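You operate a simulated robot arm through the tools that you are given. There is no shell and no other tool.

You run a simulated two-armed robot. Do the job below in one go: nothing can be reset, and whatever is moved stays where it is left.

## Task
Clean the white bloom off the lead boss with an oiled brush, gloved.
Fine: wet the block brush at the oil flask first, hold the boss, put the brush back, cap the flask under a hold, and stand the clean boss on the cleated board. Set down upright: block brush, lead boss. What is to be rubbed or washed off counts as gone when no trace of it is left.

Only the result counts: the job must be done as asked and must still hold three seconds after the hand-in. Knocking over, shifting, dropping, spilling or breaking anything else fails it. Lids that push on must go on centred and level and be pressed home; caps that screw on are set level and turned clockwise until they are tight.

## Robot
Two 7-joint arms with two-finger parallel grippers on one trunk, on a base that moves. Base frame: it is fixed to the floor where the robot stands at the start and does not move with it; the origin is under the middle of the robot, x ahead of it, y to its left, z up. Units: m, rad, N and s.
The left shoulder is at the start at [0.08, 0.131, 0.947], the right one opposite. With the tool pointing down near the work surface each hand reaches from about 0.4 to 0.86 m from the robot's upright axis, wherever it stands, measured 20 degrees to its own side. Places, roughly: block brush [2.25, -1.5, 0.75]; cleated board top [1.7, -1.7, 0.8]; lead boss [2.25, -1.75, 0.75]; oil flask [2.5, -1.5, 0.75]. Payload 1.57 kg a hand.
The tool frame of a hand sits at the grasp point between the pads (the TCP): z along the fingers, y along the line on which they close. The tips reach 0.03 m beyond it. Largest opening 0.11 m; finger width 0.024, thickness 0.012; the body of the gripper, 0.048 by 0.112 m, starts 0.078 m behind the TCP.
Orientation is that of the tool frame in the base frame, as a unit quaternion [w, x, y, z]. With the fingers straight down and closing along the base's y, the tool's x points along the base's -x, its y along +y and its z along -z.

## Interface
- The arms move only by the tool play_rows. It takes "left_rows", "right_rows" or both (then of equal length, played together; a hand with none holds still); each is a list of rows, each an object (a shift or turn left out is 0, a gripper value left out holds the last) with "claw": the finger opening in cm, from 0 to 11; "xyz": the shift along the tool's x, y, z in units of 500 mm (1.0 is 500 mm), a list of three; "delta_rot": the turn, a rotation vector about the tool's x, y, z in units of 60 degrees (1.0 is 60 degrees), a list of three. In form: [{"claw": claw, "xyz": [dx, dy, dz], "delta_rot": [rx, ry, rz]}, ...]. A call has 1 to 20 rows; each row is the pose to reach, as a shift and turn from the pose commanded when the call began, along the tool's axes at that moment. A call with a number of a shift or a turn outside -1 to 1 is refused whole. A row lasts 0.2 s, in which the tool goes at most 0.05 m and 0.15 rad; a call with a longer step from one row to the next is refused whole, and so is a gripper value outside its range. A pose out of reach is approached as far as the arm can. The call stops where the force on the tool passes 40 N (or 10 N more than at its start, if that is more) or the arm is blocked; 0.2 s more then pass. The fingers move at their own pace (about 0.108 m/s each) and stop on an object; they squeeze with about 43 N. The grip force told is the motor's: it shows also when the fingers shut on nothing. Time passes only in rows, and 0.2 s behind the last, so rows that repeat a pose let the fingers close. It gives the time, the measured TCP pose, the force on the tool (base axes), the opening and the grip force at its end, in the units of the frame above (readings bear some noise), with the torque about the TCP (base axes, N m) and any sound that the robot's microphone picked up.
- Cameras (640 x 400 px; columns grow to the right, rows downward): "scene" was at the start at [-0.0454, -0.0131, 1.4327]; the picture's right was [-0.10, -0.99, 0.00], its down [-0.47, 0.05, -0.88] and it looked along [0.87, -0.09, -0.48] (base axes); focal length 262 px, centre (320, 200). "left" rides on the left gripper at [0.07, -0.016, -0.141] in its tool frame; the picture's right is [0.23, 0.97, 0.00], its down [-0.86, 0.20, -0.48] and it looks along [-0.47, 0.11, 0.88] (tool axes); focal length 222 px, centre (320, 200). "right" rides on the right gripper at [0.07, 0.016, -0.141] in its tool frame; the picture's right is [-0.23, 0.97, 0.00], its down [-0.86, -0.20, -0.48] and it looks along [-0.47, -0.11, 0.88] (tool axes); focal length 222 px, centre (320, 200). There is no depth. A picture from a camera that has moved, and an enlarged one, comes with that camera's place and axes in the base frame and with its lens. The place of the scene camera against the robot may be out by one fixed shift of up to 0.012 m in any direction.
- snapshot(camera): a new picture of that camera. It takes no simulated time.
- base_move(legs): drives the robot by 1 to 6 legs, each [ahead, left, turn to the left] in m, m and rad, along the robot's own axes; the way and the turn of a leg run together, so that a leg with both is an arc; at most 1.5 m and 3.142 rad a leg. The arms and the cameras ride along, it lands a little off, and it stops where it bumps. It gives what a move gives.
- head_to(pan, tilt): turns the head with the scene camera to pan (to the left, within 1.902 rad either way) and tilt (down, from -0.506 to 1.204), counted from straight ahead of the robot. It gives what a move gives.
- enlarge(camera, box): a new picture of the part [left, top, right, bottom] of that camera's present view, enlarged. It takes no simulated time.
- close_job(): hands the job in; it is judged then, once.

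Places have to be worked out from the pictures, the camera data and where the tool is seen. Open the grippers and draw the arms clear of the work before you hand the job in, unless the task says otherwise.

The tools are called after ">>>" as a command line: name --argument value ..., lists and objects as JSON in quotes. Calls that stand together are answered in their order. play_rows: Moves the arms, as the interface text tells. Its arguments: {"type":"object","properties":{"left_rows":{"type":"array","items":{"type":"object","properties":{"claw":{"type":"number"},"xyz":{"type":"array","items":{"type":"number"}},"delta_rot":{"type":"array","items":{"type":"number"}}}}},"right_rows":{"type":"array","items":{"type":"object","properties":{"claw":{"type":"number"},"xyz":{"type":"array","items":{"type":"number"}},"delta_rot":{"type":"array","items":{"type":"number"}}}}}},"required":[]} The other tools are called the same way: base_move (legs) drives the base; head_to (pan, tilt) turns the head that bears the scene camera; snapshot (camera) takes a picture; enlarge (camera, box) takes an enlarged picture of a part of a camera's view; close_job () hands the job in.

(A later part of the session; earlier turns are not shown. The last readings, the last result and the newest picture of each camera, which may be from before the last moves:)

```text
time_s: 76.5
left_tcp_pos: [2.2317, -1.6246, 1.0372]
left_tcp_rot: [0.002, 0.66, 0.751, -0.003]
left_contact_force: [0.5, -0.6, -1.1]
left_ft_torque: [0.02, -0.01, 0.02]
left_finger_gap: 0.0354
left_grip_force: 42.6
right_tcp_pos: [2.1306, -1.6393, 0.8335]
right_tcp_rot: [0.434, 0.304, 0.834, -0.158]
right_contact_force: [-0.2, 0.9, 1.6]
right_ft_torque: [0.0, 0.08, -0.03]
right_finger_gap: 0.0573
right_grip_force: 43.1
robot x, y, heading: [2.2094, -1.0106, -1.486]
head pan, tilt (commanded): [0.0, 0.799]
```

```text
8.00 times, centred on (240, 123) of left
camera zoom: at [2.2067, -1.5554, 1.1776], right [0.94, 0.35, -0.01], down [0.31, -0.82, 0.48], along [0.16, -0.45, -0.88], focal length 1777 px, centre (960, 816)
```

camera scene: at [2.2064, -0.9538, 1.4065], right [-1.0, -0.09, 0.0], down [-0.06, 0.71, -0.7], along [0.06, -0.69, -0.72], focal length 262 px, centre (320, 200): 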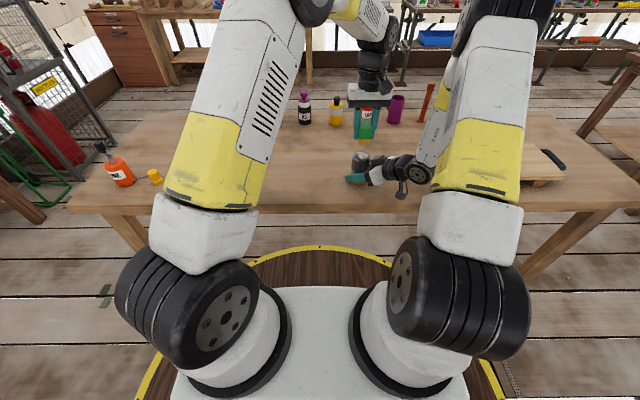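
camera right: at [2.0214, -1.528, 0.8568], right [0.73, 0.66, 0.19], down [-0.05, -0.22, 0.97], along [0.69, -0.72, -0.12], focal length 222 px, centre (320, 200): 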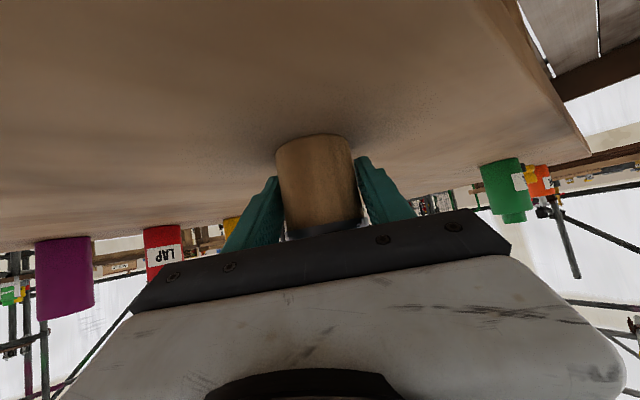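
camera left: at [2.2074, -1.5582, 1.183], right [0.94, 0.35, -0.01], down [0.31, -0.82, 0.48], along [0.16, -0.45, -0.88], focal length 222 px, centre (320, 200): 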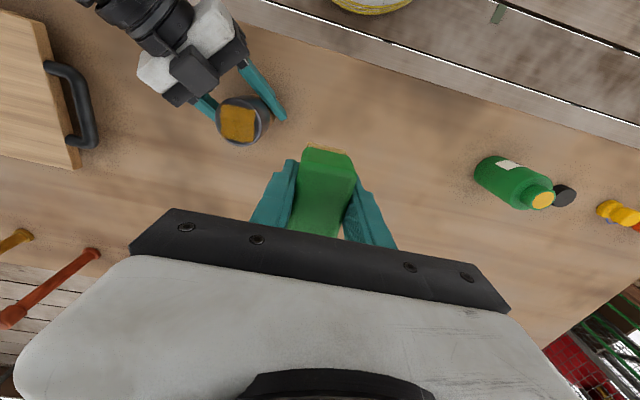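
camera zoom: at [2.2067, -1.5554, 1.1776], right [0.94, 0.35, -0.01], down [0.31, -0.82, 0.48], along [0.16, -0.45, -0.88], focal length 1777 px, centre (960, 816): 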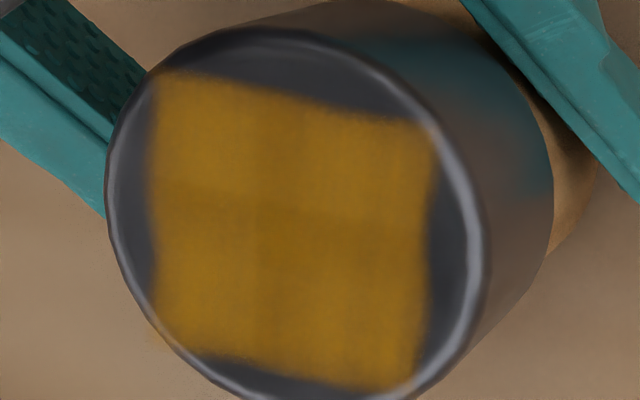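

The film stays the same and no white is left, so the bloom is off. I carry the brush back over its old spot (2.335,-1.610), level the tool, and lower it to 25 mm above the table.

>>> play_rows --left_rows '[{"xyz": [0.001, 0.07, 0], "delta_rot": [-0.002, 0.003, 0]}, {"xyz": [0.003, 0.14, 0], "delta_rot": [-0.004, 0.006, 0]}, {"xyz": [0.0048, 0.2113, 0], "delta_rot": [-0.005, 0.0082, 0]}, {"xyz": [0.0048, 0.2113, 0.09], "delta_rot": [-0.005, 0.0082, 0]}, {"xyz": [0.0048, 0.2113, 0.18], "delta_rot": [-0.005, 0.0082, 0]}, {"xyz": [0.0048, 0.2113, 0.26], "delta_rot": [-0.005, 0.0082, 0]}, {"xyz": [0.0048, 0.2113, 0.34], "delta_rot": [-0.005, 0.0082, 0]}, {"xyz": [0.0048, 0.2113, 0.36], "delta_rot": [-0.005, 0.0082, 0]}, {"xyz": [0.0048, 0.2113, 0.36], "delta_rot": [-0.005, 0.0082, 0]}]'

>>> enlarge --camera "scene" --box '[220, 120, 380, 220]'

>>> snapshot --camera "left"

```text
time_s: 78.5
left_tcp_pos: [2.3349, -1.6102, 0.8609]
left_tcp_rot: [0.0, 0.66, 0.751, 0.001]
left_contact_force: [-0.2, -0.1, -0.2]
left_ft_torque: [0.02, -0.01, -0.02]
left_finger_gap: 0.0353
left_grip_force: 42.5
right_tcp_pos: [2.1295, -1.6415, 0.8329]
right_tcp_rot: [0.433, 0.304, 0.833, -0.159]
right_contact_force: [0.4, -0.9, 2.0]
right_ft_torque: [-0.05, 0.0, 0.06]
right_finger_gap: 0.0571
right_grip_force: 42.9
robot x, y, heading: [2.206, -1.0086, -1.482]
head pan, tilt (commanded): [0.0, 0.799]
```

```text
4.00 times, centred on (300, 170) of scene
camera zoom: at [2.2065, -0.9538, 1.4065], right [-1.0, -0.09, 0.0], down [-0.06, 0.71, -0.7], along [0.06, -0.69, -0.72], focal length 1047 px, centre (400, 320)
```

zoom: 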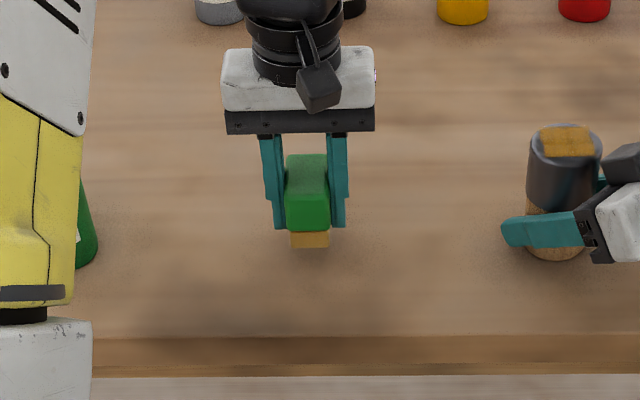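

```text
taken
camera left: at [2.3109, -1.5427, 1.0012], right [0.94, 0.35, 0.0], down [0.31, -0.82, 0.48], along [0.17, -0.45, -0.88], focal length 222 px, centre (320, 200)
```

left: 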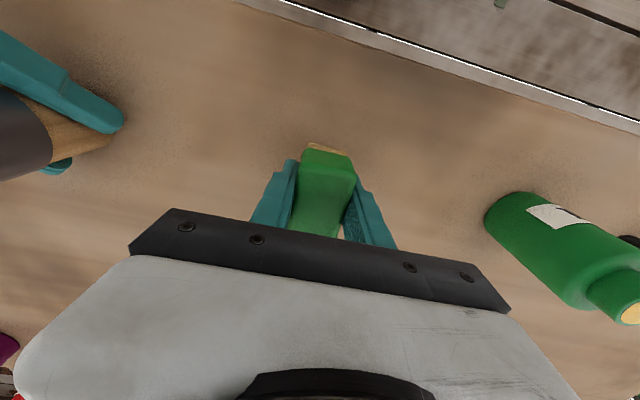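

The brush hangs level over its place, about 25 mm up. I lower it gently, finishing in millimetre steps.

>>> play_rows --left_rows '[{"xyz": [0, 0, 0.02]}, {"xyz": [0, 0, 0.036]}, {"xyz": [0, 0, 0.044]}, {"xyz": [0, 0, 0.047]}, {"xyz": [0, 0, 0.049]}, {"xyz": [0, 0, 0.049]}]'

>>> enlarge --camera "scene" --box '[260, 140, 340, 190]'

```text
time_s: 79.9
left_tcp_pos: [2.3341, -1.6125, 0.8363]
left_tcp_rot: [0.0, 0.66, 0.751, -0.001]
left_contact_force: [1.6, 5.1, 15.8]
left_ft_torque: [-0.34, -0.08, 0.05]
left_finger_gap: 0.0352
left_grip_force: 42.6
right_tcp_pos: [2.1306, -1.6415, 0.8337]
right_tcp_rot: [0.434, 0.304, 0.833, -0.158]
right_contact_force: [0.0, 0.3, 0.1]
right_ft_torque: [-0.03, -0.01, -0.04]
right_finger_gap: 0.0568
right_grip_force: 43.5
robot x, y, heading: [2.2066, -1.0103, -1.48]
head pan, tilt (commanded): [0.0, 0.799]
```

```text
8.00 times, centred on (300, 165) of scene
camera zoom: at [2.2064, -0.9532, 1.4064], right [-1.0, -0.09, 0.0], down [-0.06, 0.71, -0.7], along [0.06, -0.69, -0.72], focal length 2094 px, centre (480, 480)
```

zoom: 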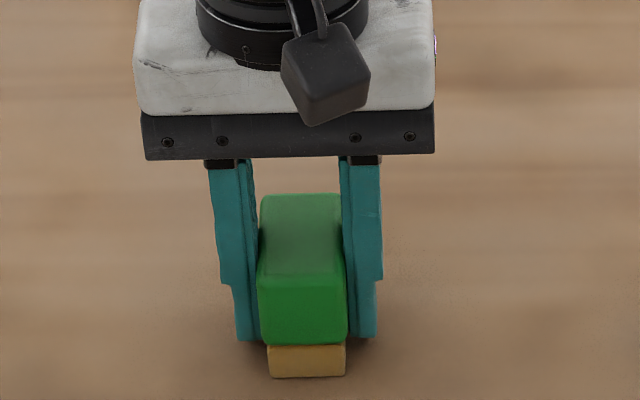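

The brush stands on the table (16 N). I open the left fingers and lift straight away.

>>> play_rows --left_rows '[{"claw": 8, "xyz": [0, 0, -0.002]}, {"claw": 8, "xyz": [0, 0, -0.002]}, {"claw": 8, "xyz": [0, 0, -0.002]}, {"claw": 8, "xyz": [0, 0, -0.06]}, {"claw": 8, "xyz": [0, 0, -0.14]}, {"claw": 8, "xyz": [0, 0, -0.23]}, {"claw": 11, "xyz": [0, 0, -0.32]}, {"claw": 11, "xyz": [0, 0, -0.4]}, {"claw": 11, "xyz": [0, 0, -0.4]}]'

>>> snapshot --camera "scene"

>>> snapshot --camera "left"

```text
time_s: 81.9
left_tcp_pos: [2.3373, -1.6104, 1.0353]
left_tcp_rot: [-0.001, 0.66, 0.751, 0.001]
left_contact_force: [0.7, 0.6, -0.2]
left_ft_torque: [-0.01, 0.0, -0.01]
left_finger_gap: 0.1099
left_grip_force: 0.1
right_tcp_pos: [2.1302, -1.641, 0.8313]
right_tcp_rot: [0.433, 0.303, 0.834, -0.157]
right_contact_force: [-1.0, 1.1, 2.3]
right_ft_torque: [0.0, 0.01, 0.01]
right_finger_gap: 0.057
right_grip_force: 43.0
robot x, y, heading: [2.2089, -1.0095, -1.481]
head pan, tilt (commanded): [0.0, 0.799]
```

```text
taken
camera scene: at [2.2065, -0.9538, 1.4065], right [-1.0, -0.09, 0.0], down [-0.06, 0.71, -0.7], along [0.06, -0.69, -0.72], focal length 262 px, centre (320, 200)
```

scene: 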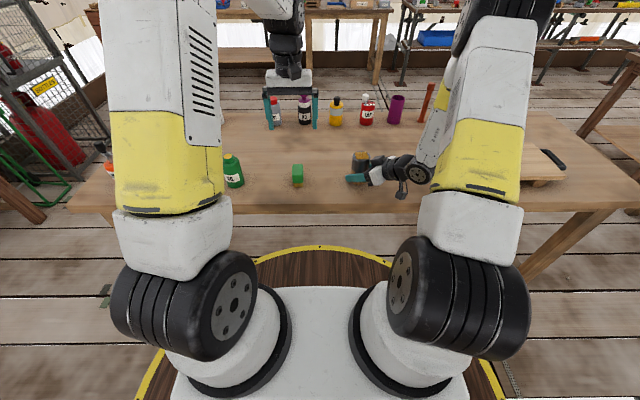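

```text
taken
camera left: at [2.3123, -1.5428, 1.1778], right [0.94, 0.35, 0.0], down [0.31, -0.82, 0.48], along [0.17, -0.45, -0.88], focal length 222 px, centre (320, 200)
```

left: 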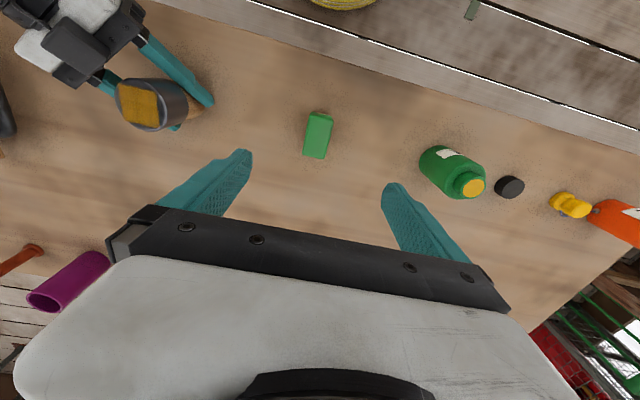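

The brush stands upright in its place. Since the right hand already holds the boss, I next lift it 0.12 m (and raise the left hand) to take it to the board.

>>> play_rows --left_rows '[{"xyz": [0, 0, -0.04]}, {"xyz": [0, 0, -0.08]}, {"xyz": [0, 0, -0.14]}, {"xyz": [0, 0, -0.2]}, {"xyz": [0, 0, -0.26]}, {"xyz": [0, 0, -0.3]}, {"xyz": [0, 0, -0.3]}]' --right_rows '[{"xyz": [-0.016, 0, -0.0115]}, {"xyz": [-0.049, 0, -0.0345]}, {"xyz": [-0.09, 0, -0.063]}, {"xyz": [-0.131, 0, -0.092]}, {"xyz": [-0.172, 0, -0.121]}, {"xyz": [-0.1966, 0, -0.138]}, {"xyz": [-0.1966, 0, -0.138]}]'

>>> snapshot --camera "scene"

>>> snapshot --camera "right"

>>> snapshot --camera "left"

```text
time_s: 83.5
left_tcp_pos: [2.3363, -1.6112, 1.1822]
left_tcp_rot: [0.0, 0.66, 0.751, 0.001]
left_contact_force: [0.1, -0.5, -0.5]
left_ft_torque: [-0.03, 0.01, 0.02]
left_finger_gap: 0.11
left_grip_force: 0.0
right_tcp_pos: [2.1315, -1.6415, 0.9509]
right_tcp_rot: [0.433, 0.304, 0.834, -0.158]
right_contact_force: [-0.4, 0.1, -1.2]
right_ft_torque: [0.04, -0.03, -0.01]
right_finger_gap: 0.057
right_grip_force: 43.2
robot x, y, heading: [2.2056, -1.0089, -1.483]
head pan, tilt (commanded): [0.0, 0.799]
```

```text
taken
camera scene: at [2.2065, -0.9539, 1.4065], right [-1.0, -0.09, 0.0], down [-0.06, 0.71, -0.7], along [0.06, -0.69, -0.72], focal length 262 px, centre (320, 200)
```

scene: 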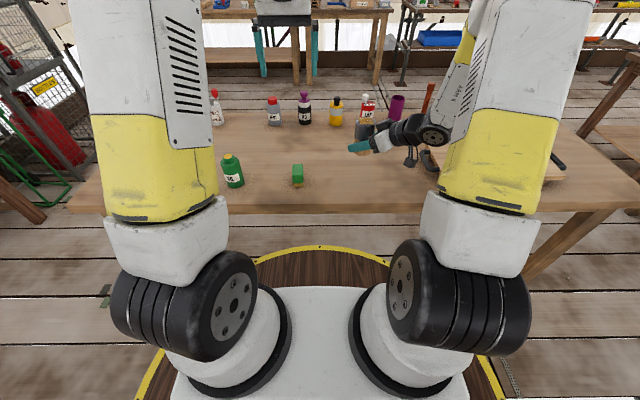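

```text
taken
camera right: at [2.0229, -1.5282, 0.9767], right [0.73, 0.66, 0.19], down [-0.05, -0.22, 0.97], along [0.69, -0.72, -0.12], focal length 222 px, centre (320, 200)
```

right: 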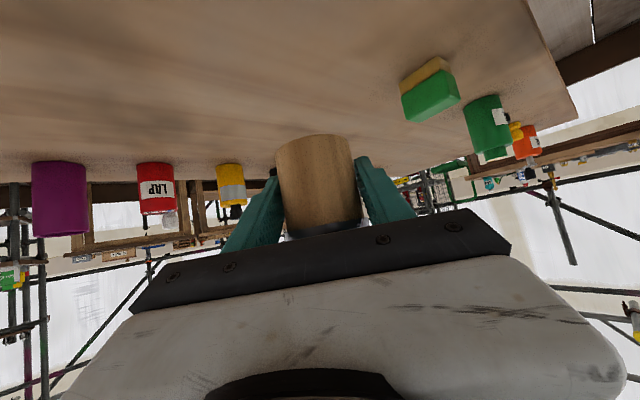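

```text
taken
camera left: at [2.3113, -1.5443, 1.3244], right [0.94, 0.35, 0.0], down [0.31, -0.82, 0.48], along [0.17, -0.45, -0.88], focal length 222 px, centre (320, 200)
```

left: 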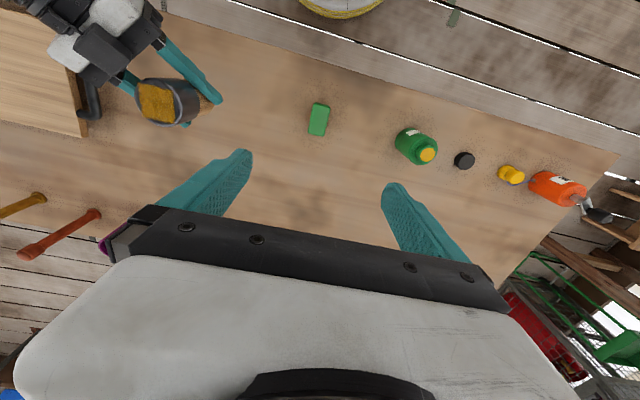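

The boss hangs upright in the right hand, its bottom at about 0.917, above the board's level. I strafe 0.42 m to the right to bring the board into reach.

>>> base_move --legs '[[0, -0.42, 0]]'

>>> snapshot --camera "scene"

>>> snapshot --camera "left"

>>> snapshot --camera "right"

```text
time_s: 86.1
left_tcp_pos: [1.9104, -1.6485, 1.1823]
left_tcp_rot: [-0.001, 0.663, 0.749, 0.001]
left_contact_force: [0.6, 0.3, 0.7]
left_ft_torque: [-0.01, -0.03, 0.01]
left_finger_gap: 0.11
left_grip_force: 0.0
right_tcp_pos: [1.705, -1.6766, 0.9521]
right_tcp_rot: [0.433, 0.307, 0.833, -0.159]
right_contact_force: [-0.2, -1.0, -1.3]
right_ft_torque: [-0.01, -0.01, -0.02]
right_finger_gap: 0.057
right_grip_force: 42.5
robot x, y, heading: [1.789, -1.0427, -1.487]
head pan, tilt (commanded): [0.0, 0.799]
```

```text
taken
camera scene: at [1.7851, -0.9893, 1.4065], right [-1.0, -0.08, 0.0], down [-0.06, 0.71, -0.7], along [0.06, -0.69, -0.72], focal length 262 px, centre (320, 200)
```

scene: 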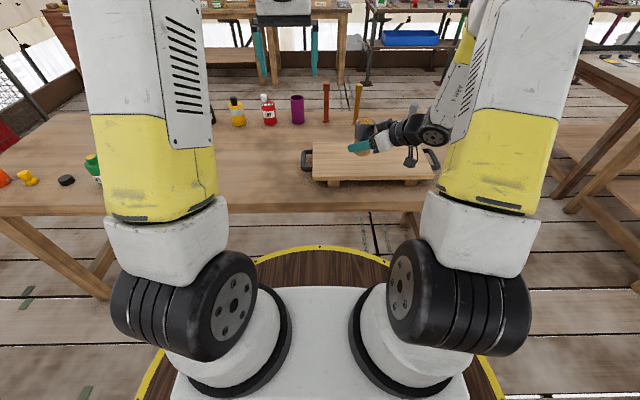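

```text
taken
camera left: at [1.8863, -1.5805, 1.3241], right [0.94, 0.34, 0.0], down [0.3, -0.83, 0.48], along [0.17, -0.45, -0.88], focal length 222 px, centre (320, 200)
```

left: 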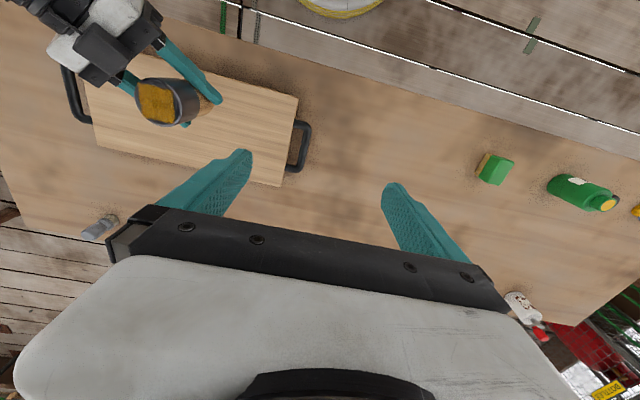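

```text
taken
camera right: at [1.5979, -1.5626, 0.9765], right [0.73, 0.66, 0.19], down [-0.05, -0.22, 0.97], along [0.68, -0.72, -0.12], focal length 222 px, centre (320, 200)
```

right: 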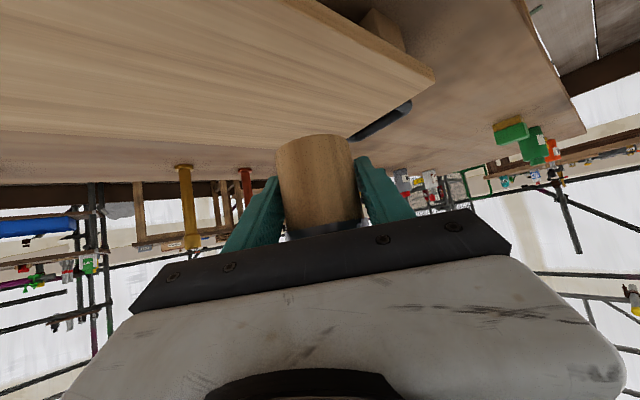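

The board's corners work out the same from both views: its middle is at about (1.665,-1.742) and its top near 0.847. I shift the boss to (1.70,-1.73) and lower to a few millimetres above the board.

>>> play_rows --right_rows '[{"xyz": [-0.0117, -0.029, 0.0167]}, {"xyz": [-0.0235, -0.058, 0.0333]}, {"xyz": [-0.0352, -0.087, 0.05]}, {"xyz": [-0.0098, -0.087, 0.0679]}, {"xyz": [0.0156, -0.087, 0.0857]}, {"xyz": [0.041, -0.087, 0.1036]}, {"xyz": [0.058, -0.087, 0.1155]}, {"xyz": [0.058, -0.087, 0.1155]}]'

>>> enlarge --camera "scene" --box '[300, 100, 460, 200]'

>>> snapshot --camera "right"

>>> enlarge --camera "left" --box '[60, 20, 300, 170]'

```text
time_s: 87.9
left_tcp_pos: [1.9118, -1.6476, 1.1822]
left_tcp_rot: [0.0, 0.663, 0.749, 0.001]
left_contact_force: [-0.3, -0.7, -0.2]
left_ft_torque: [-0.02, -0.01, 0.01]
left_finger_gap: 0.11
left_grip_force: 0.1
right_tcp_pos: [1.702, -1.7298, 0.8932]
right_tcp_rot: [0.433, 0.306, 0.832, -0.16]
right_contact_force: [-0.4, 0.0, -2.1]
right_ft_torque: [-0.03, 0.0, -0.02]
right_finger_gap: 0.0568
right_grip_force: 42.6
robot x, y, heading: [1.7861, -1.0455, -1.489]
head pan, tilt (commanded): [0.0, 0.799]
```

```text
4.00 times, centred on (380, 150) of scene
camera zoom: at [1.785, -0.9893, 1.4065], right [-1.0, -0.08, 0.0], down [-0.06, 0.71, -0.7], along [0.06, -0.69, -0.72], focal length 1047 px, centre (80, 400)
```

zoom: 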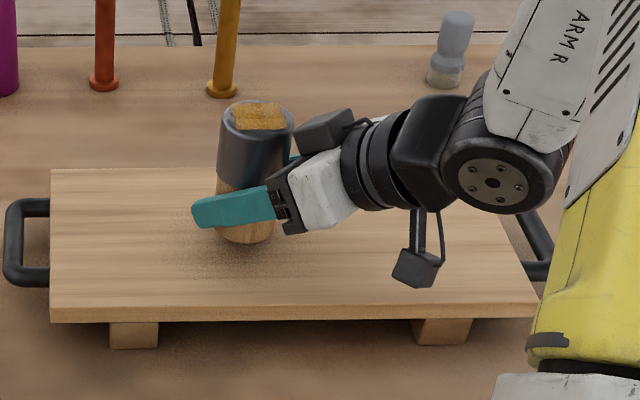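

```text
taken
camera right: at [1.5926, -1.6174, 0.9184], right [0.73, 0.66, 0.19], down [-0.05, -0.22, 0.97], along [0.68, -0.72, -0.12], focal length 222 px, centre (320, 200)
```

right: 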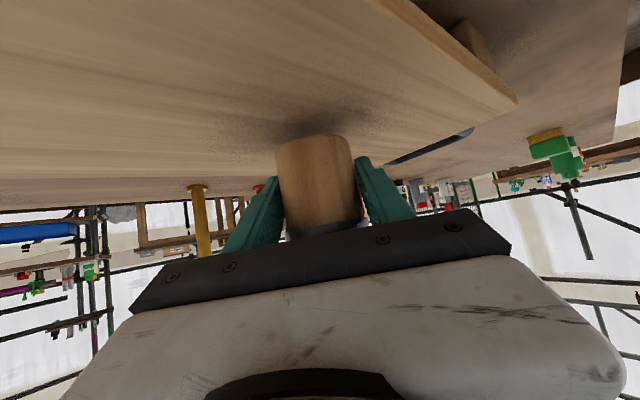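

```text
2.67 times, centred on (180, 95) of left
camera zoom: at [1.8862, -1.5805, 1.3241], right [0.94, 0.34, 0.0], down [0.3, -0.83, 0.48], along [0.17, -0.45, -0.88], focal length 592 px, centre (693, 480)
```

zoom: 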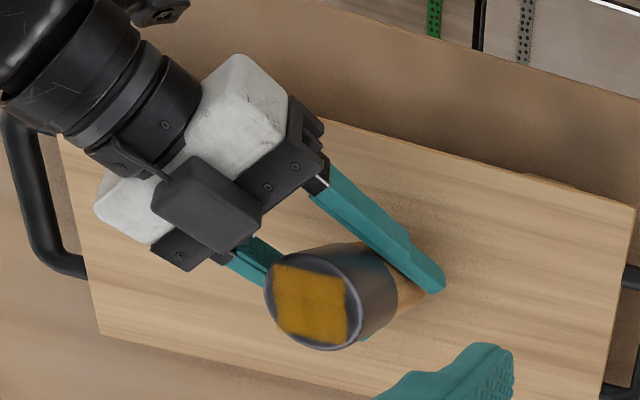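

The boss is upright over the board, a centimetre or less up. I lower in small steps and watch the force.

>>> play_rows --right_rows '[{"xyz": [0.0066, 0, 0.0046]}, {"xyz": [0.0098, 0, 0.0069]}, {"xyz": [0.0123, 0, 0.0086]}, {"xyz": [0.0139, 0, 0.0098]}, {"xyz": [0.0139, 0, 0.0098]}]'

>>> enlarge --camera "scene" --box '[340, 120, 420, 170]'

```text
time_s: 89.1
left_tcp_pos: [1.9105, -1.6475, 1.1833]
left_tcp_rot: [0.0, 0.663, 0.749, 0.001]
left_contact_force: [0.4, 0.7, -0.3]
left_ft_torque: [0.0, 0.0, 0.0]
left_finger_gap: 0.1099
left_grip_force: 0.1
right_tcp_pos: [1.7013, -1.7306, 0.8862]
right_tcp_rot: [0.432, 0.307, 0.833, -0.159]
right_contact_force: [-0.1, 0.2, -0.7]
right_ft_torque: [0.01, -0.01, 0.0]
right_finger_gap: 0.0572
right_grip_force: 43.1
robot x, y, heading: [1.7877, -1.0437, -1.489]
head pan, tilt (commanded): [0.0, 0.799]
```

```text
8.00 times, centred on (380, 145) of scene
camera zoom: at [1.785, -0.9893, 1.4065], right [-1.0, -0.08, 0.0], down [-0.06, 0.71, -0.7], along [0.06, -0.69, -0.72], focal length 2094 px, centre (-160, 640)
```

zoom: 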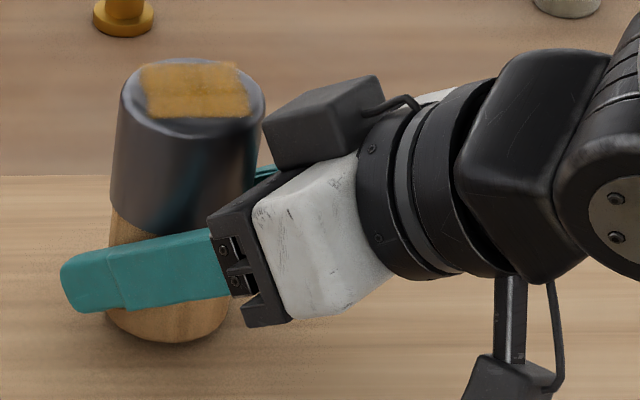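

No contact yet at 0.886. I continue down in millimetre steps.

>>> play_rows --right_rows '[{"xyz": [0.0016, 0, 0.0012]}, {"xyz": [0.0033, 0, 0.0023]}, {"xyz": [0.0049, 0, 0.0035]}, {"xyz": [0.0066, 0, 0.0046]}, {"xyz": [0.0066, 0, 0.0046]}]'

>>> enlarge --camera "scene" --box '[340, 120, 420, 170]'

```text
time_s: 90.3
left_tcp_pos: [1.9103, -1.6478, 1.183]
left_tcp_rot: [0.0, 0.663, 0.749, 0.001]
left_contact_force: [-0.1, 0.3, 0.1]
left_ft_torque: [0.03, 0.05, -0.04]
left_finger_gap: 0.11
left_grip_force: 0.1
right_tcp_pos: [1.701, -1.7295, 0.8829]
right_tcp_rot: [0.433, 0.307, 0.832, -0.16]
right_contact_force: [0.2, -0.2, -1.6]
right_ft_torque: [-0.02, 0.02, -0.02]
right_finger_gap: 0.057
right_grip_force: 43.2
robot x, y, heading: [1.7897, -1.0439, -1.493]
head pan, tilt (commanded): [0.0, 0.799]
```

```text
8.00 times, centred on (380, 145) of scene
camera zoom: at [1.785, -0.9893, 1.4065], right [-1.0, -0.08, 0.0], down [-0.06, 0.71, -0.7], along [0.06, -0.69, -0.72], focal length 2094 px, centre (-160, 640)
```

zoom: 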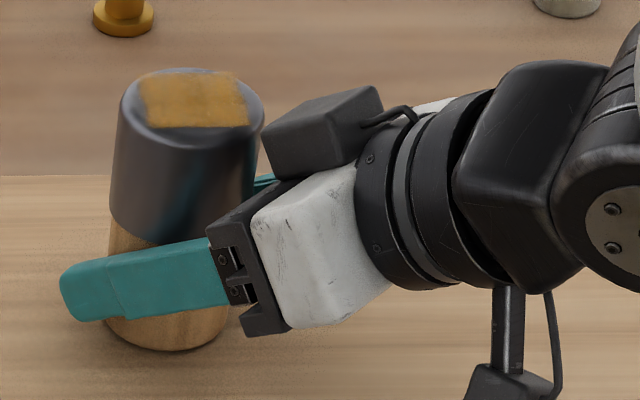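

Still free at 0.883. I go on another 4 mm in millimetre steps.

>>> play_rows --right_rows '[{"xyz": [0.0016, 0, 0.0012]}, {"xyz": [0.0033, 0, 0.0023]}, {"xyz": [0.0033, 0, 0.0023]}, {"xyz": [0.0049, 0, 0.0035]}, {"xyz": [0.0049, 0, 0.0035]}]'

>>> enlarge --camera "scene" --box '[340, 120, 420, 170]'

>>> snapshot --camera "right"

```text
time_s: 91.5
left_tcp_pos: [1.9097, -1.6469, 1.1819]
left_tcp_rot: [0.001, 0.663, 0.749, 0.0]
left_contact_force: [0.8, 0.0, -0.4]
left_ft_torque: [0.01, 0.01, 0.01]
left_finger_gap: 0.1101
left_grip_force: 0.1
right_tcp_pos: [1.7005, -1.73, 0.8793]
right_tcp_rot: [0.434, 0.306, 0.833, -0.16]
right_contact_force: [-3.4, 0.1, 4.5]
right_ft_torque: [0.18, 0.12, 0.07]
right_finger_gap: 0.0571
right_grip_force: 42.5
robot x, y, heading: [1.79, -1.0452, -1.492]
head pan, tilt (commanded): [0.0, 0.799]
```

```text
8.00 times, centred on (380, 145) of scene
camera zoom: at [1.785, -0.9891, 1.4065], right [-1.0, -0.08, 0.0], down [-0.06, 0.71, -0.7], along [0.06, -0.69, -0.72], focal length 2094 px, centre (-160, 640)
```

zoom: 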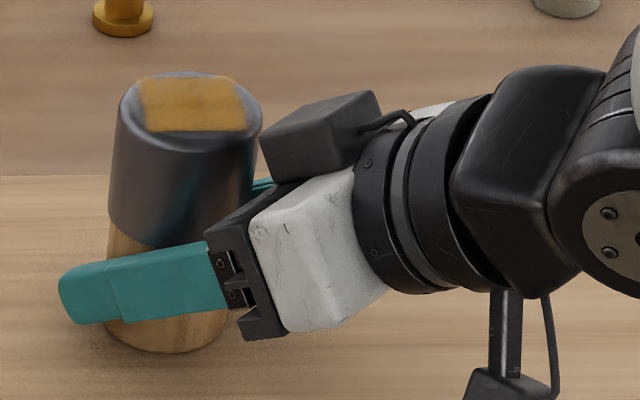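

```text
taken
camera right: at [1.5931, -1.6165, 0.9045], right [0.73, 0.66, 0.18], down [-0.05, -0.21, 0.98], along [0.68, -0.72, -0.12], focal length 222 px, centre (320, 200)
```

right: 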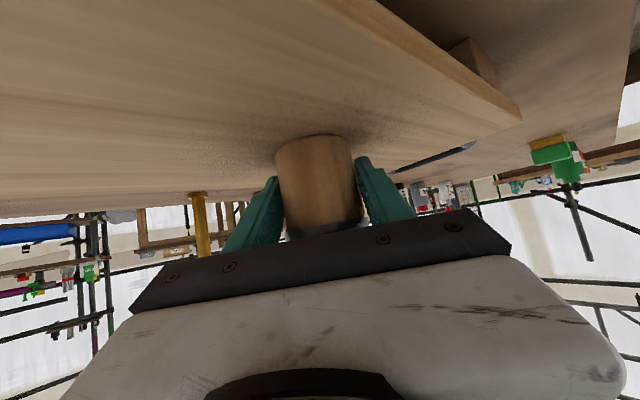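

The boss has touched the board (about 5 N at TCP 0.879). I press half a millimetre more, open the right fingers and wait a moment.

>>> play_rows --right_rows '[{"xyz": [0.001, 0, 0.0007]}, {"claw": 11, "xyz": [0.001, 0, 0.0007]}, {"claw": 11, "xyz": [0.001, 0, 0.0007]}, {"claw": 11, "xyz": [0.001, 0, 0.0007]}]'

>>> snapshot --camera "right"

>>> enlarge --camera "scene" --box '[320, 110, 440, 185]'

```text
time_s: 92.5
left_tcp_pos: [1.9104, -1.648, 1.1832]
left_tcp_rot: [0.0, 0.663, 0.749, 0.002]
left_contact_force: [-0.2, -0.6, 0.4]
left_ft_torque: [-0.02, -0.06, 0.04]
left_finger_gap: 0.1099
left_grip_force: 0.1
right_tcp_pos: [1.7014, -1.7276, 0.8789]
right_tcp_rot: [0.433, 0.306, 0.833, -0.159]
right_contact_force: [0.3, -0.1, -0.1]
right_ft_torque: [0.02, -0.01, 0.01]
right_finger_gap: 0.1101
right_grip_force: 0.0
robot x, y, heading: [1.7865, -1.0436, -1.49]
head pan, tilt (commanded): [0.0, 0.799]
```

```text
taken
camera right: at [1.5933, -1.6157, 0.9037], right [0.73, 0.66, 0.19], down [-0.05, -0.22, 0.97], along [0.68, -0.72, -0.12], focal length 222 px, centre (320, 200)
```

right: 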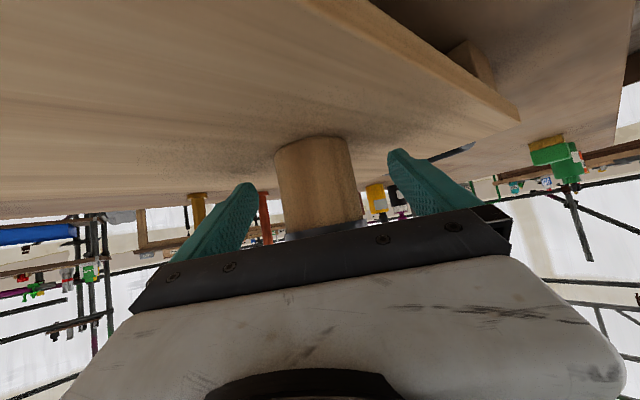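

```text
5.33 times, centred on (380, 148) of scene
camera zoom: at [1.7851, -0.9893, 1.4065], right [-1.0, -0.08, 0.0], down [-0.06, 0.71, -0.7], along [0.06, -0.69, -0.72], focal length 1396 px, centre (0, 480)
```

zoom: 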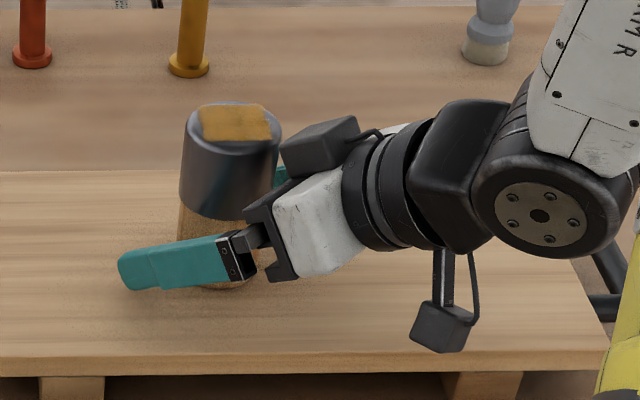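

The boss stands free on the board. I draw the right hand back along its own axis, then up.

>>> play_rows --right_rows '[{"xyz": [0, 0, -0.04]}, {"xyz": [0, 0, -0.1]}, {"xyz": [0, 0, -0.17]}, {"xyz": [0, 0, -0.25]}, {"xyz": [0, 0, -0.32]}, {"xyz": [-0.06, 0, -0.36]}, {"xyz": [-0.13, 0, -0.4]}, {"xyz": [-0.2, 0, -0.44]}, {"xyz": [-0.27, 0, -0.48]}]'

>>> snapshot --camera "scene"

>>> enlarge --camera "scene" --box '[300, 100, 460, 200]'

```text
time_s: 94.5
left_tcp_pos: [1.9114, -1.6484, 1.1827]
left_tcp_rot: [0.001, 0.662, 0.749, 0.002]
left_contact_force: [-0.1, 0.0, -0.3]
left_ft_torque: [0.03, 0.01, 0.02]
left_finger_gap: 0.1101
left_grip_force: 0.1
right_tcp_pos: [1.6112, -1.6509, 1.1269]
right_tcp_rot: [0.433, 0.307, 0.832, -0.16]
right_contact_force: [0.0, -1.0, 0.0]
right_ft_torque: [0.03, 0.0, -0.01]
right_finger_gap: 0.11
right_grip_force: 0.0
robot x, y, heading: [1.7851, -1.0467, -1.495]
head pan, tilt (commanded): [0.0, 0.799]
```

```text
taken
camera scene: at [1.7849, -0.9895, 1.4065], right [-1.0, -0.08, 0.0], down [-0.06, 0.71, -0.7], along [0.06, -0.69, -0.72], focal length 262 px, centre (320, 200)
```

scene: 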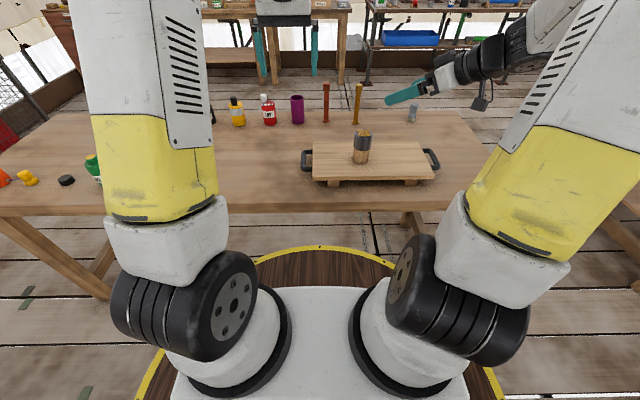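

```text
4.00 times, centred on (380, 150) of scene
camera zoom: at [1.7849, -0.9895, 1.4065], right [-1.0, -0.08, 0.0], down [-0.06, 0.71, -0.7], along [0.06, -0.69, -0.72], focal length 1047 px, centre (80, 400)
```

zoom: 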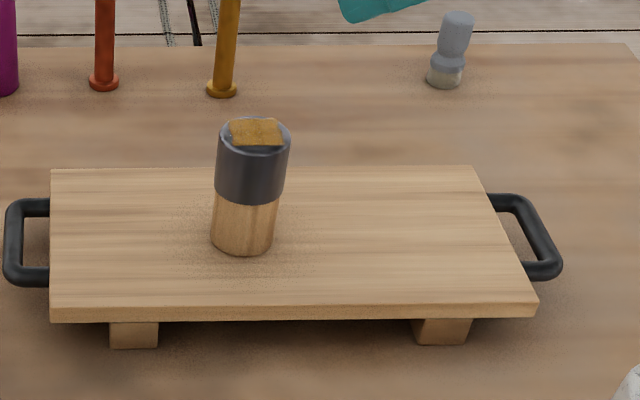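

The boss stands upright on the board. I look closely at its top for any white trace.

>>> snapshot --camera "left"

>>> enlarge --camera "left" --box '[150, 80, 214, 120]'

>>> enlarge --camera "scene" --box '[349, 124, 381, 144]'

```text
taken
camera left: at [1.8861, -1.5806, 1.324], right [0.94, 0.34, 0.0], down [0.3, -0.83, 0.48], along [0.17, -0.45, -0.88], focal length 222 px, centre (320, 200)
```

left: 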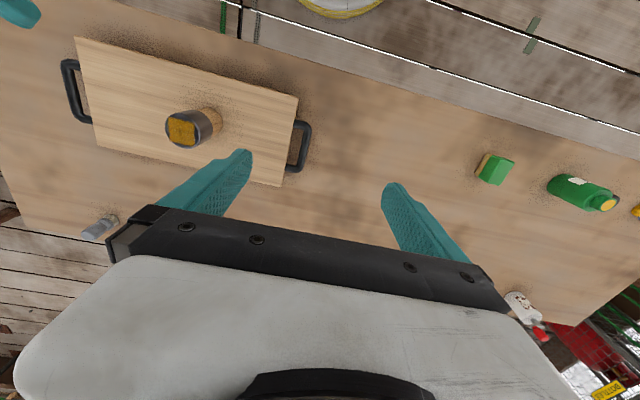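

```text
10.00 times, centred on (182, 100) of left
camera zoom: at [1.8861, -1.5806, 1.324], right [0.94, 0.34, 0.0], down [0.3, -0.83, 0.48], along [0.17, -0.45, -0.88], focal length 2221 px, centre (1700, 1200)
```

zoom: 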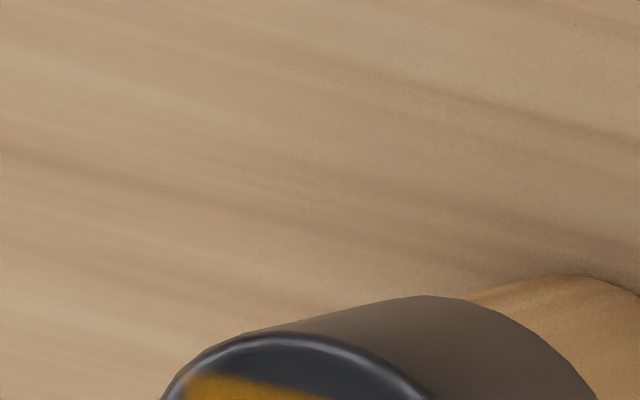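

```text
16.00 times, centred on (365, 134) of scene
camera zoom: at [1.7849, -0.9895, 1.4065], right [-1.0, -0.08, 0.0], down [-0.06, 0.71, -0.7], along [0.06, -0.69, -0.72], focal length 4187 px, centre (-400, 1256)
```

zoom: 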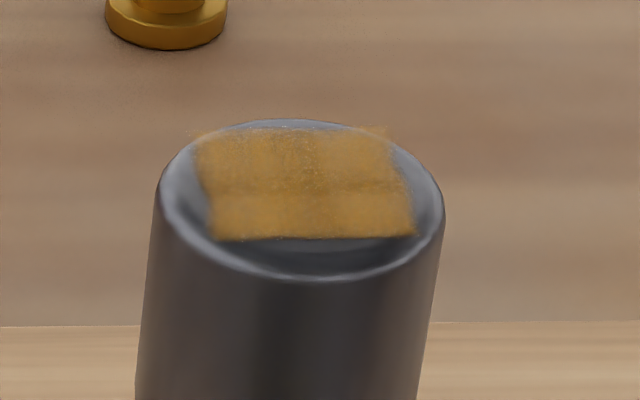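

No white is left on the boss. Next is the flask: I strafe 0.795 m to the left, which puts the flask in front of the right hand and the cap under the left.

>>> base_move --legs '[[0, 0.795, 0]]'

>>> snapshot --camera "scene"

>>> snapshot --camera "left"

>>> snapshot --camera "right"

```text
time_s: 98.7
left_tcp_pos: [2.7088, -1.5718, 1.1826]
left_tcp_rot: [-0.001, 0.654, 0.757, 0.002]
left_contact_force: [0.7, -0.7, -0.5]
left_ft_torque: [0.01, 0.02, 0.02]
left_finger_gap: 0.1103
left_grip_force: 0.1
right_tcp_pos: [2.4103, -1.5833, 1.1274]
right_tcp_rot: [0.434, 0.297, 0.836, -0.154]
right_contact_force: [0.5, 0.2, -0.4]
right_ft_torque: [0.0, -0.01, 0.01]
right_finger_gap: 0.1097
right_grip_force: 0.0
robot x, y, heading: [2.5708, -0.9732, -1.468]
head pan, tilt (commanded): [0.0, 0.799]
```

```text
taken
camera scene: at [2.5701, -0.9174, 1.4065], right [-0.99, -0.1, 0.0], down [-0.07, 0.71, -0.7], along [0.07, -0.69, -0.72], focal length 262 px, centre (320, 200)
```

scene: 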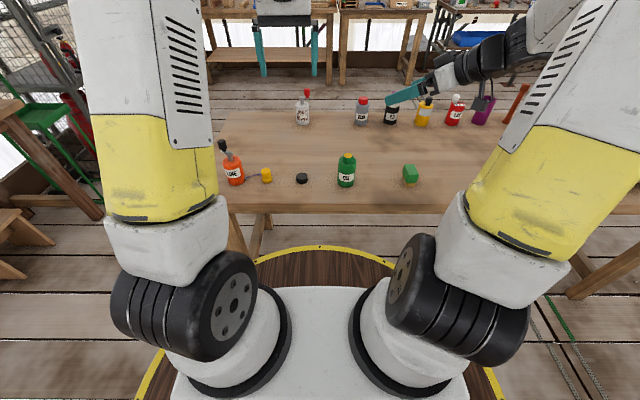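

```text
taken
camera left: at [2.684, -1.5062, 1.3241], right [0.93, 0.36, 0.0], down [0.32, -0.82, 0.48], along [0.18, -0.44, -0.88], focal length 222 px, centre (320, 200)
```

left: 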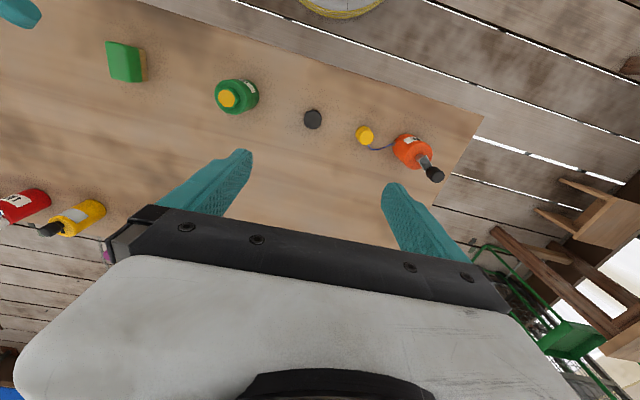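

```text
taken
camera right: at [2.2997, -1.4711, 1.1508], right [0.72, 0.67, 0.19], down [-0.05, -0.22, 0.97], along [0.7, -0.71, -0.12], focal length 222 px, centre (320, 200)
```

right: 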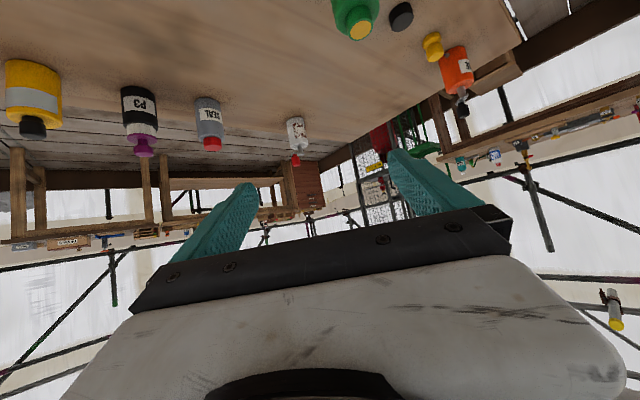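

The base landed well, with the cap almost under the left hand. I enlarge the cap and flask in the left view to refine their places.

>>> enlarge --camera "left" --box '[200, 60, 360, 160]'

>>> enlarge --camera "scene" --box '[270, 130, 430, 230]'

>>> enlarge --camera "right" --box '[310, 0, 438, 80]'

```text
4.00 times, centred on (280, 110) of left
camera zoom: at [2.684, -1.5062, 1.3241], right [0.93, 0.36, 0.0], down [0.32, -0.82, 0.48], along [0.18, -0.44, -0.88], focal length 888 px, centre (480, 560)
```

zoom: 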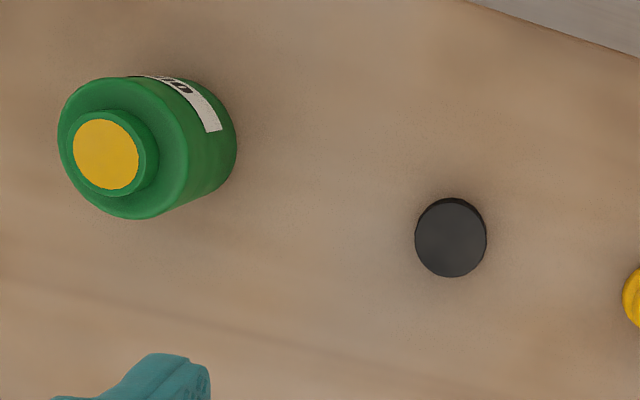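

```text
4.00 times, centred on (350, 180) of scene
camera zoom: at [2.5701, -0.9174, 1.4065], right [-0.99, -0.1, 0.0], down [-0.07, 0.71, -0.7], along [0.07, -0.69, -0.72], focal length 1047 px, centre (200, 280)
```

zoom: 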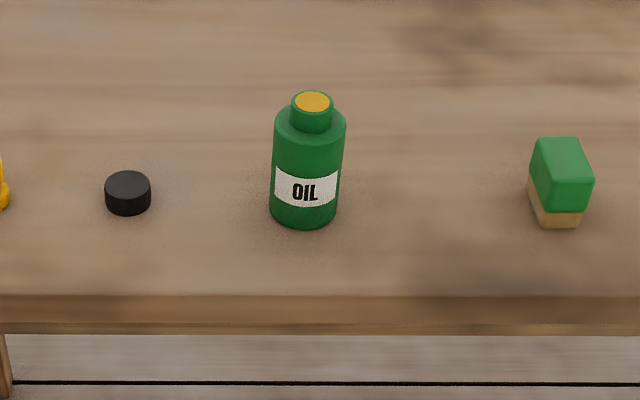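

```text
5.00 times, centred on (374, 40) of right
camera zoom: at [2.2997, -1.4711, 1.1508], right [0.72, 0.67, 0.19], down [-0.05, -0.22, 0.97], along [0.7, -0.71, -0.12], focal length 1111 px, centre (50, 1000)
```

zoom: 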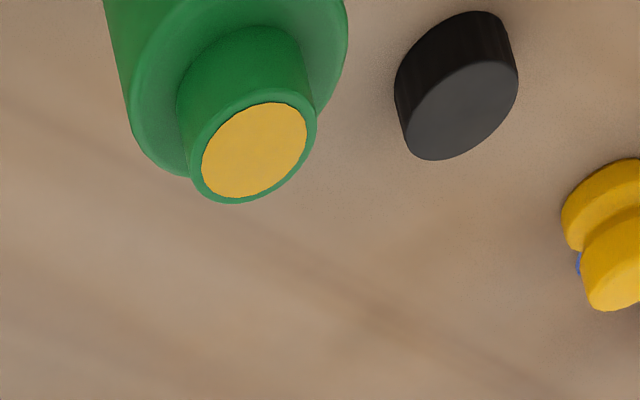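

The flask mouth is at (2.547,-1.593) and the cap at (2.698,-1.585), both as before. I bring the right hand down to a pre-hold place near-right of the flask, with the pitch eased to 25° below level.

>>> play_rows --right_rows '[{"claw": 11, "xyz": [0.065, 0.0265, 0.0382], "delta_rot": [0, -0.03, 0]}, {"xyz": [0.13, 0.053, 0.0765], "delta_rot": [0, -0.06, 0]}, {"xyz": [0.195, 0.0794, 0.1147], "delta_rot": [0, -0.09, 0]}, {"xyz": [0.26, 0.106, 0.153], "delta_rot": [0, -0.12, 0]}, {"xyz": [0.325, 0.1323, 0.1912], "delta_rot": [0, -0.15, 0]}, {"xyz": [0.389, 0.1588, 0.2294], "delta_rot": [0, -0.1667, 0]}, {"xyz": [0.389, 0.1588, 0.2294], "delta_rot": [0, -0.1667, 0]}]'

>>> snapshot --camera "right"

>>> snapshot --camera "scene"

>>> snapshot --camera "left"

```text
time_s: 100.3
left_tcp_pos: [2.7084, -1.5729, 1.183]
left_tcp_rot: [0.0, 0.655, 0.756, 0.001]
left_contact_force: [-0.5, 0.4, -0.1]
left_ft_torque: [-0.04, 0.0, 0.0]
left_finger_gap: 0.1102
left_grip_force: 0.1
right_tcp_pos: [2.448, -1.512, 0.9016]
right_tcp_rot: [0.505, 0.283, 0.795, -0.181]
right_contact_force: [1.1, -0.6, 0.2]
right_ft_torque: [-0.02, 0.02, 0.02]
right_finger_gap: 0.11
right_grip_force: 0.1
robot x, y, heading: [2.572, -0.9687, -1.469]
head pan, tilt (commanded): [0.0, 0.799]
```

```text
taken
camera right: at [2.336, -1.3999, 0.898], right [0.69, 0.69, 0.2], down [-0.18, -0.11, 0.98], along [0.7, -0.71, 0.05], focal length 222 px, centre (320, 200)
```

right: 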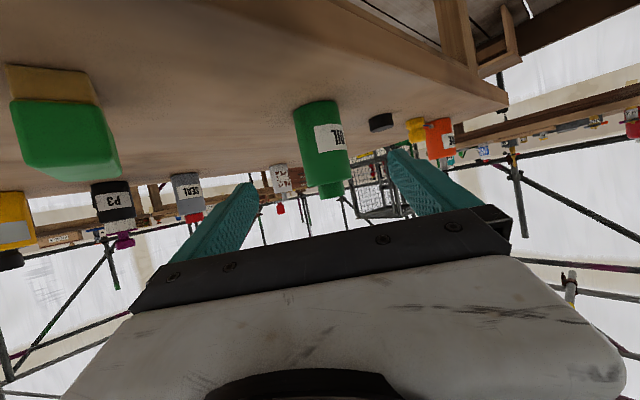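

```text
taken
camera scene: at [2.5699, -0.9172, 1.4065], right [-0.99, -0.1, 0.0], down [-0.07, 0.71, -0.7], along [0.07, -0.69, -0.72], focal length 262 px, centre (320, 200)
```

scene: 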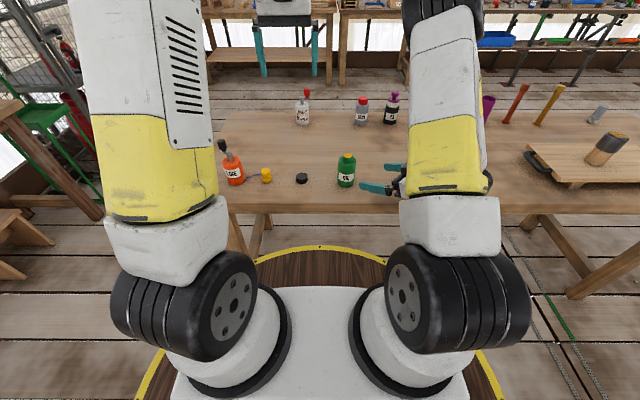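

```text
taken
camera left: at [2.6831, -1.5061, 1.3241], right [0.93, 0.36, 0.0], down [0.32, -0.82, 0.48], along [0.17, -0.44, -0.88], focal length 222 px, centre (320, 200)
```

left: 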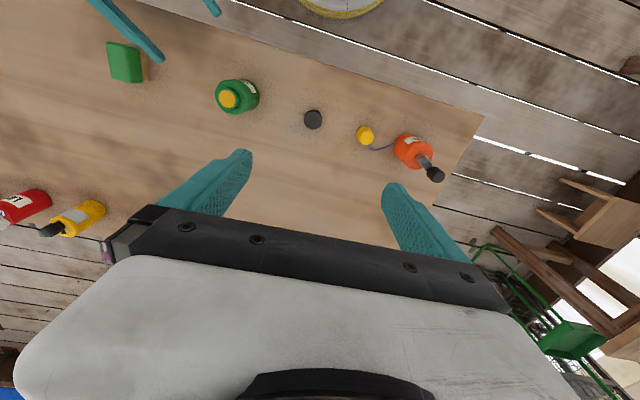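

The flask sits midway between the right fingers and the path is clear. I advance 0.13 m along the tool axis, slowly at the end.

>>> play_rows --right_rows '[{"claw": 11, "xyz": [0, 0, 0.07]}, {"xyz": [0, 0, 0.14]}, {"xyz": [0, 0, 0.2]}, {"xyz": [0, 0, 0.24]}, {"xyz": [0, 0, 0.26]}, {"xyz": [0, 0, 0.26]}]'

>>> snapshot --camera "right"

>>> enlarge --camera "scene" --box '[270, 130, 430, 230]'

>>> enlarge --camera "left" --box '[130, 20, 370, 170]'

```text
time_s: 101.7
left_tcp_pos: [2.711, -1.5724, 1.1827]
left_tcp_rot: [0.001, 0.654, 0.756, 0.0]
left_contact_force: [0.3, -0.1, 0.1]
left_ft_torque: [0.0, 0.02, -0.02]
left_finger_gap: 0.1101
left_grip_force: 0.0
right_tcp_pos: [2.5364, -1.5849, 0.8434]
right_tcp_rot: [0.506, 0.282, 0.795, -0.179]
right_contact_force: [0.3, 0.1, 0.7]
right_ft_torque: [-0.01, -0.05, -0.02]
right_finger_gap: 0.1102
right_grip_force: 0.1
robot x, y, heading: [2.5728, -0.9741, -1.474]
head pan, tilt (commanded): [0.0, 0.799]
```

```text
taken
camera right: at [2.4248, -1.4721, 0.8414], right [0.69, 0.69, 0.21], down [-0.18, -0.11, 0.98], along [0.7, -0.71, 0.05], focal length 222 px, centre (320, 200)
```

right: 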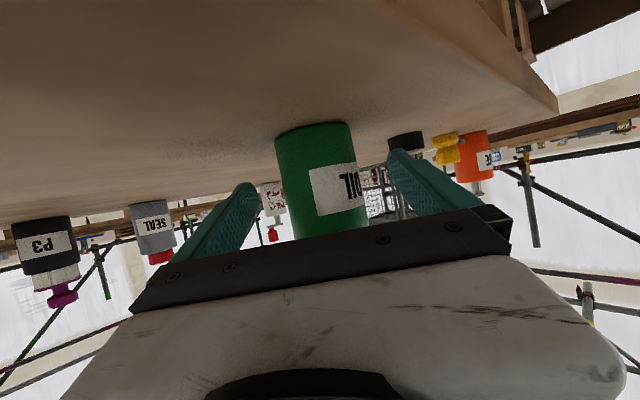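

```text
4.00 times, centred on (350, 180) of scene
camera zoom: at [2.5701, -0.9174, 1.4065], right [-0.99, -0.1, 0.0], down [-0.07, 0.71, -0.7], along [0.07, -0.69, -0.72], focal length 1047 px, centre (200, 280)
```

zoom: 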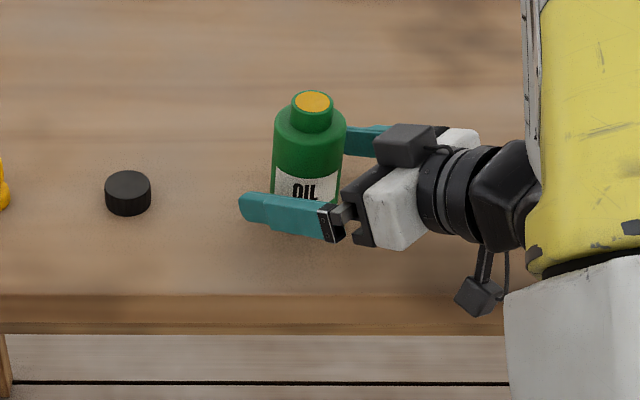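

```text
2.67 times, centred on (250, 95) of left
camera zoom: at [2.6841, -1.5062, 1.3241], right [0.93, 0.36, 0.0], down [0.32, -0.82, 0.48], along [0.18, -0.44, -0.88], focal length 592 px, centre (507, 480)
```

zoom: 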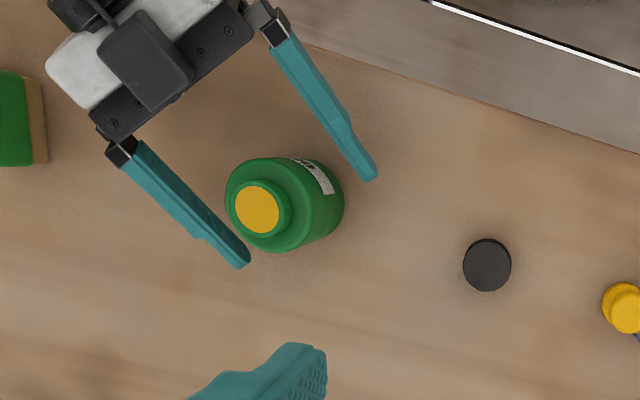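

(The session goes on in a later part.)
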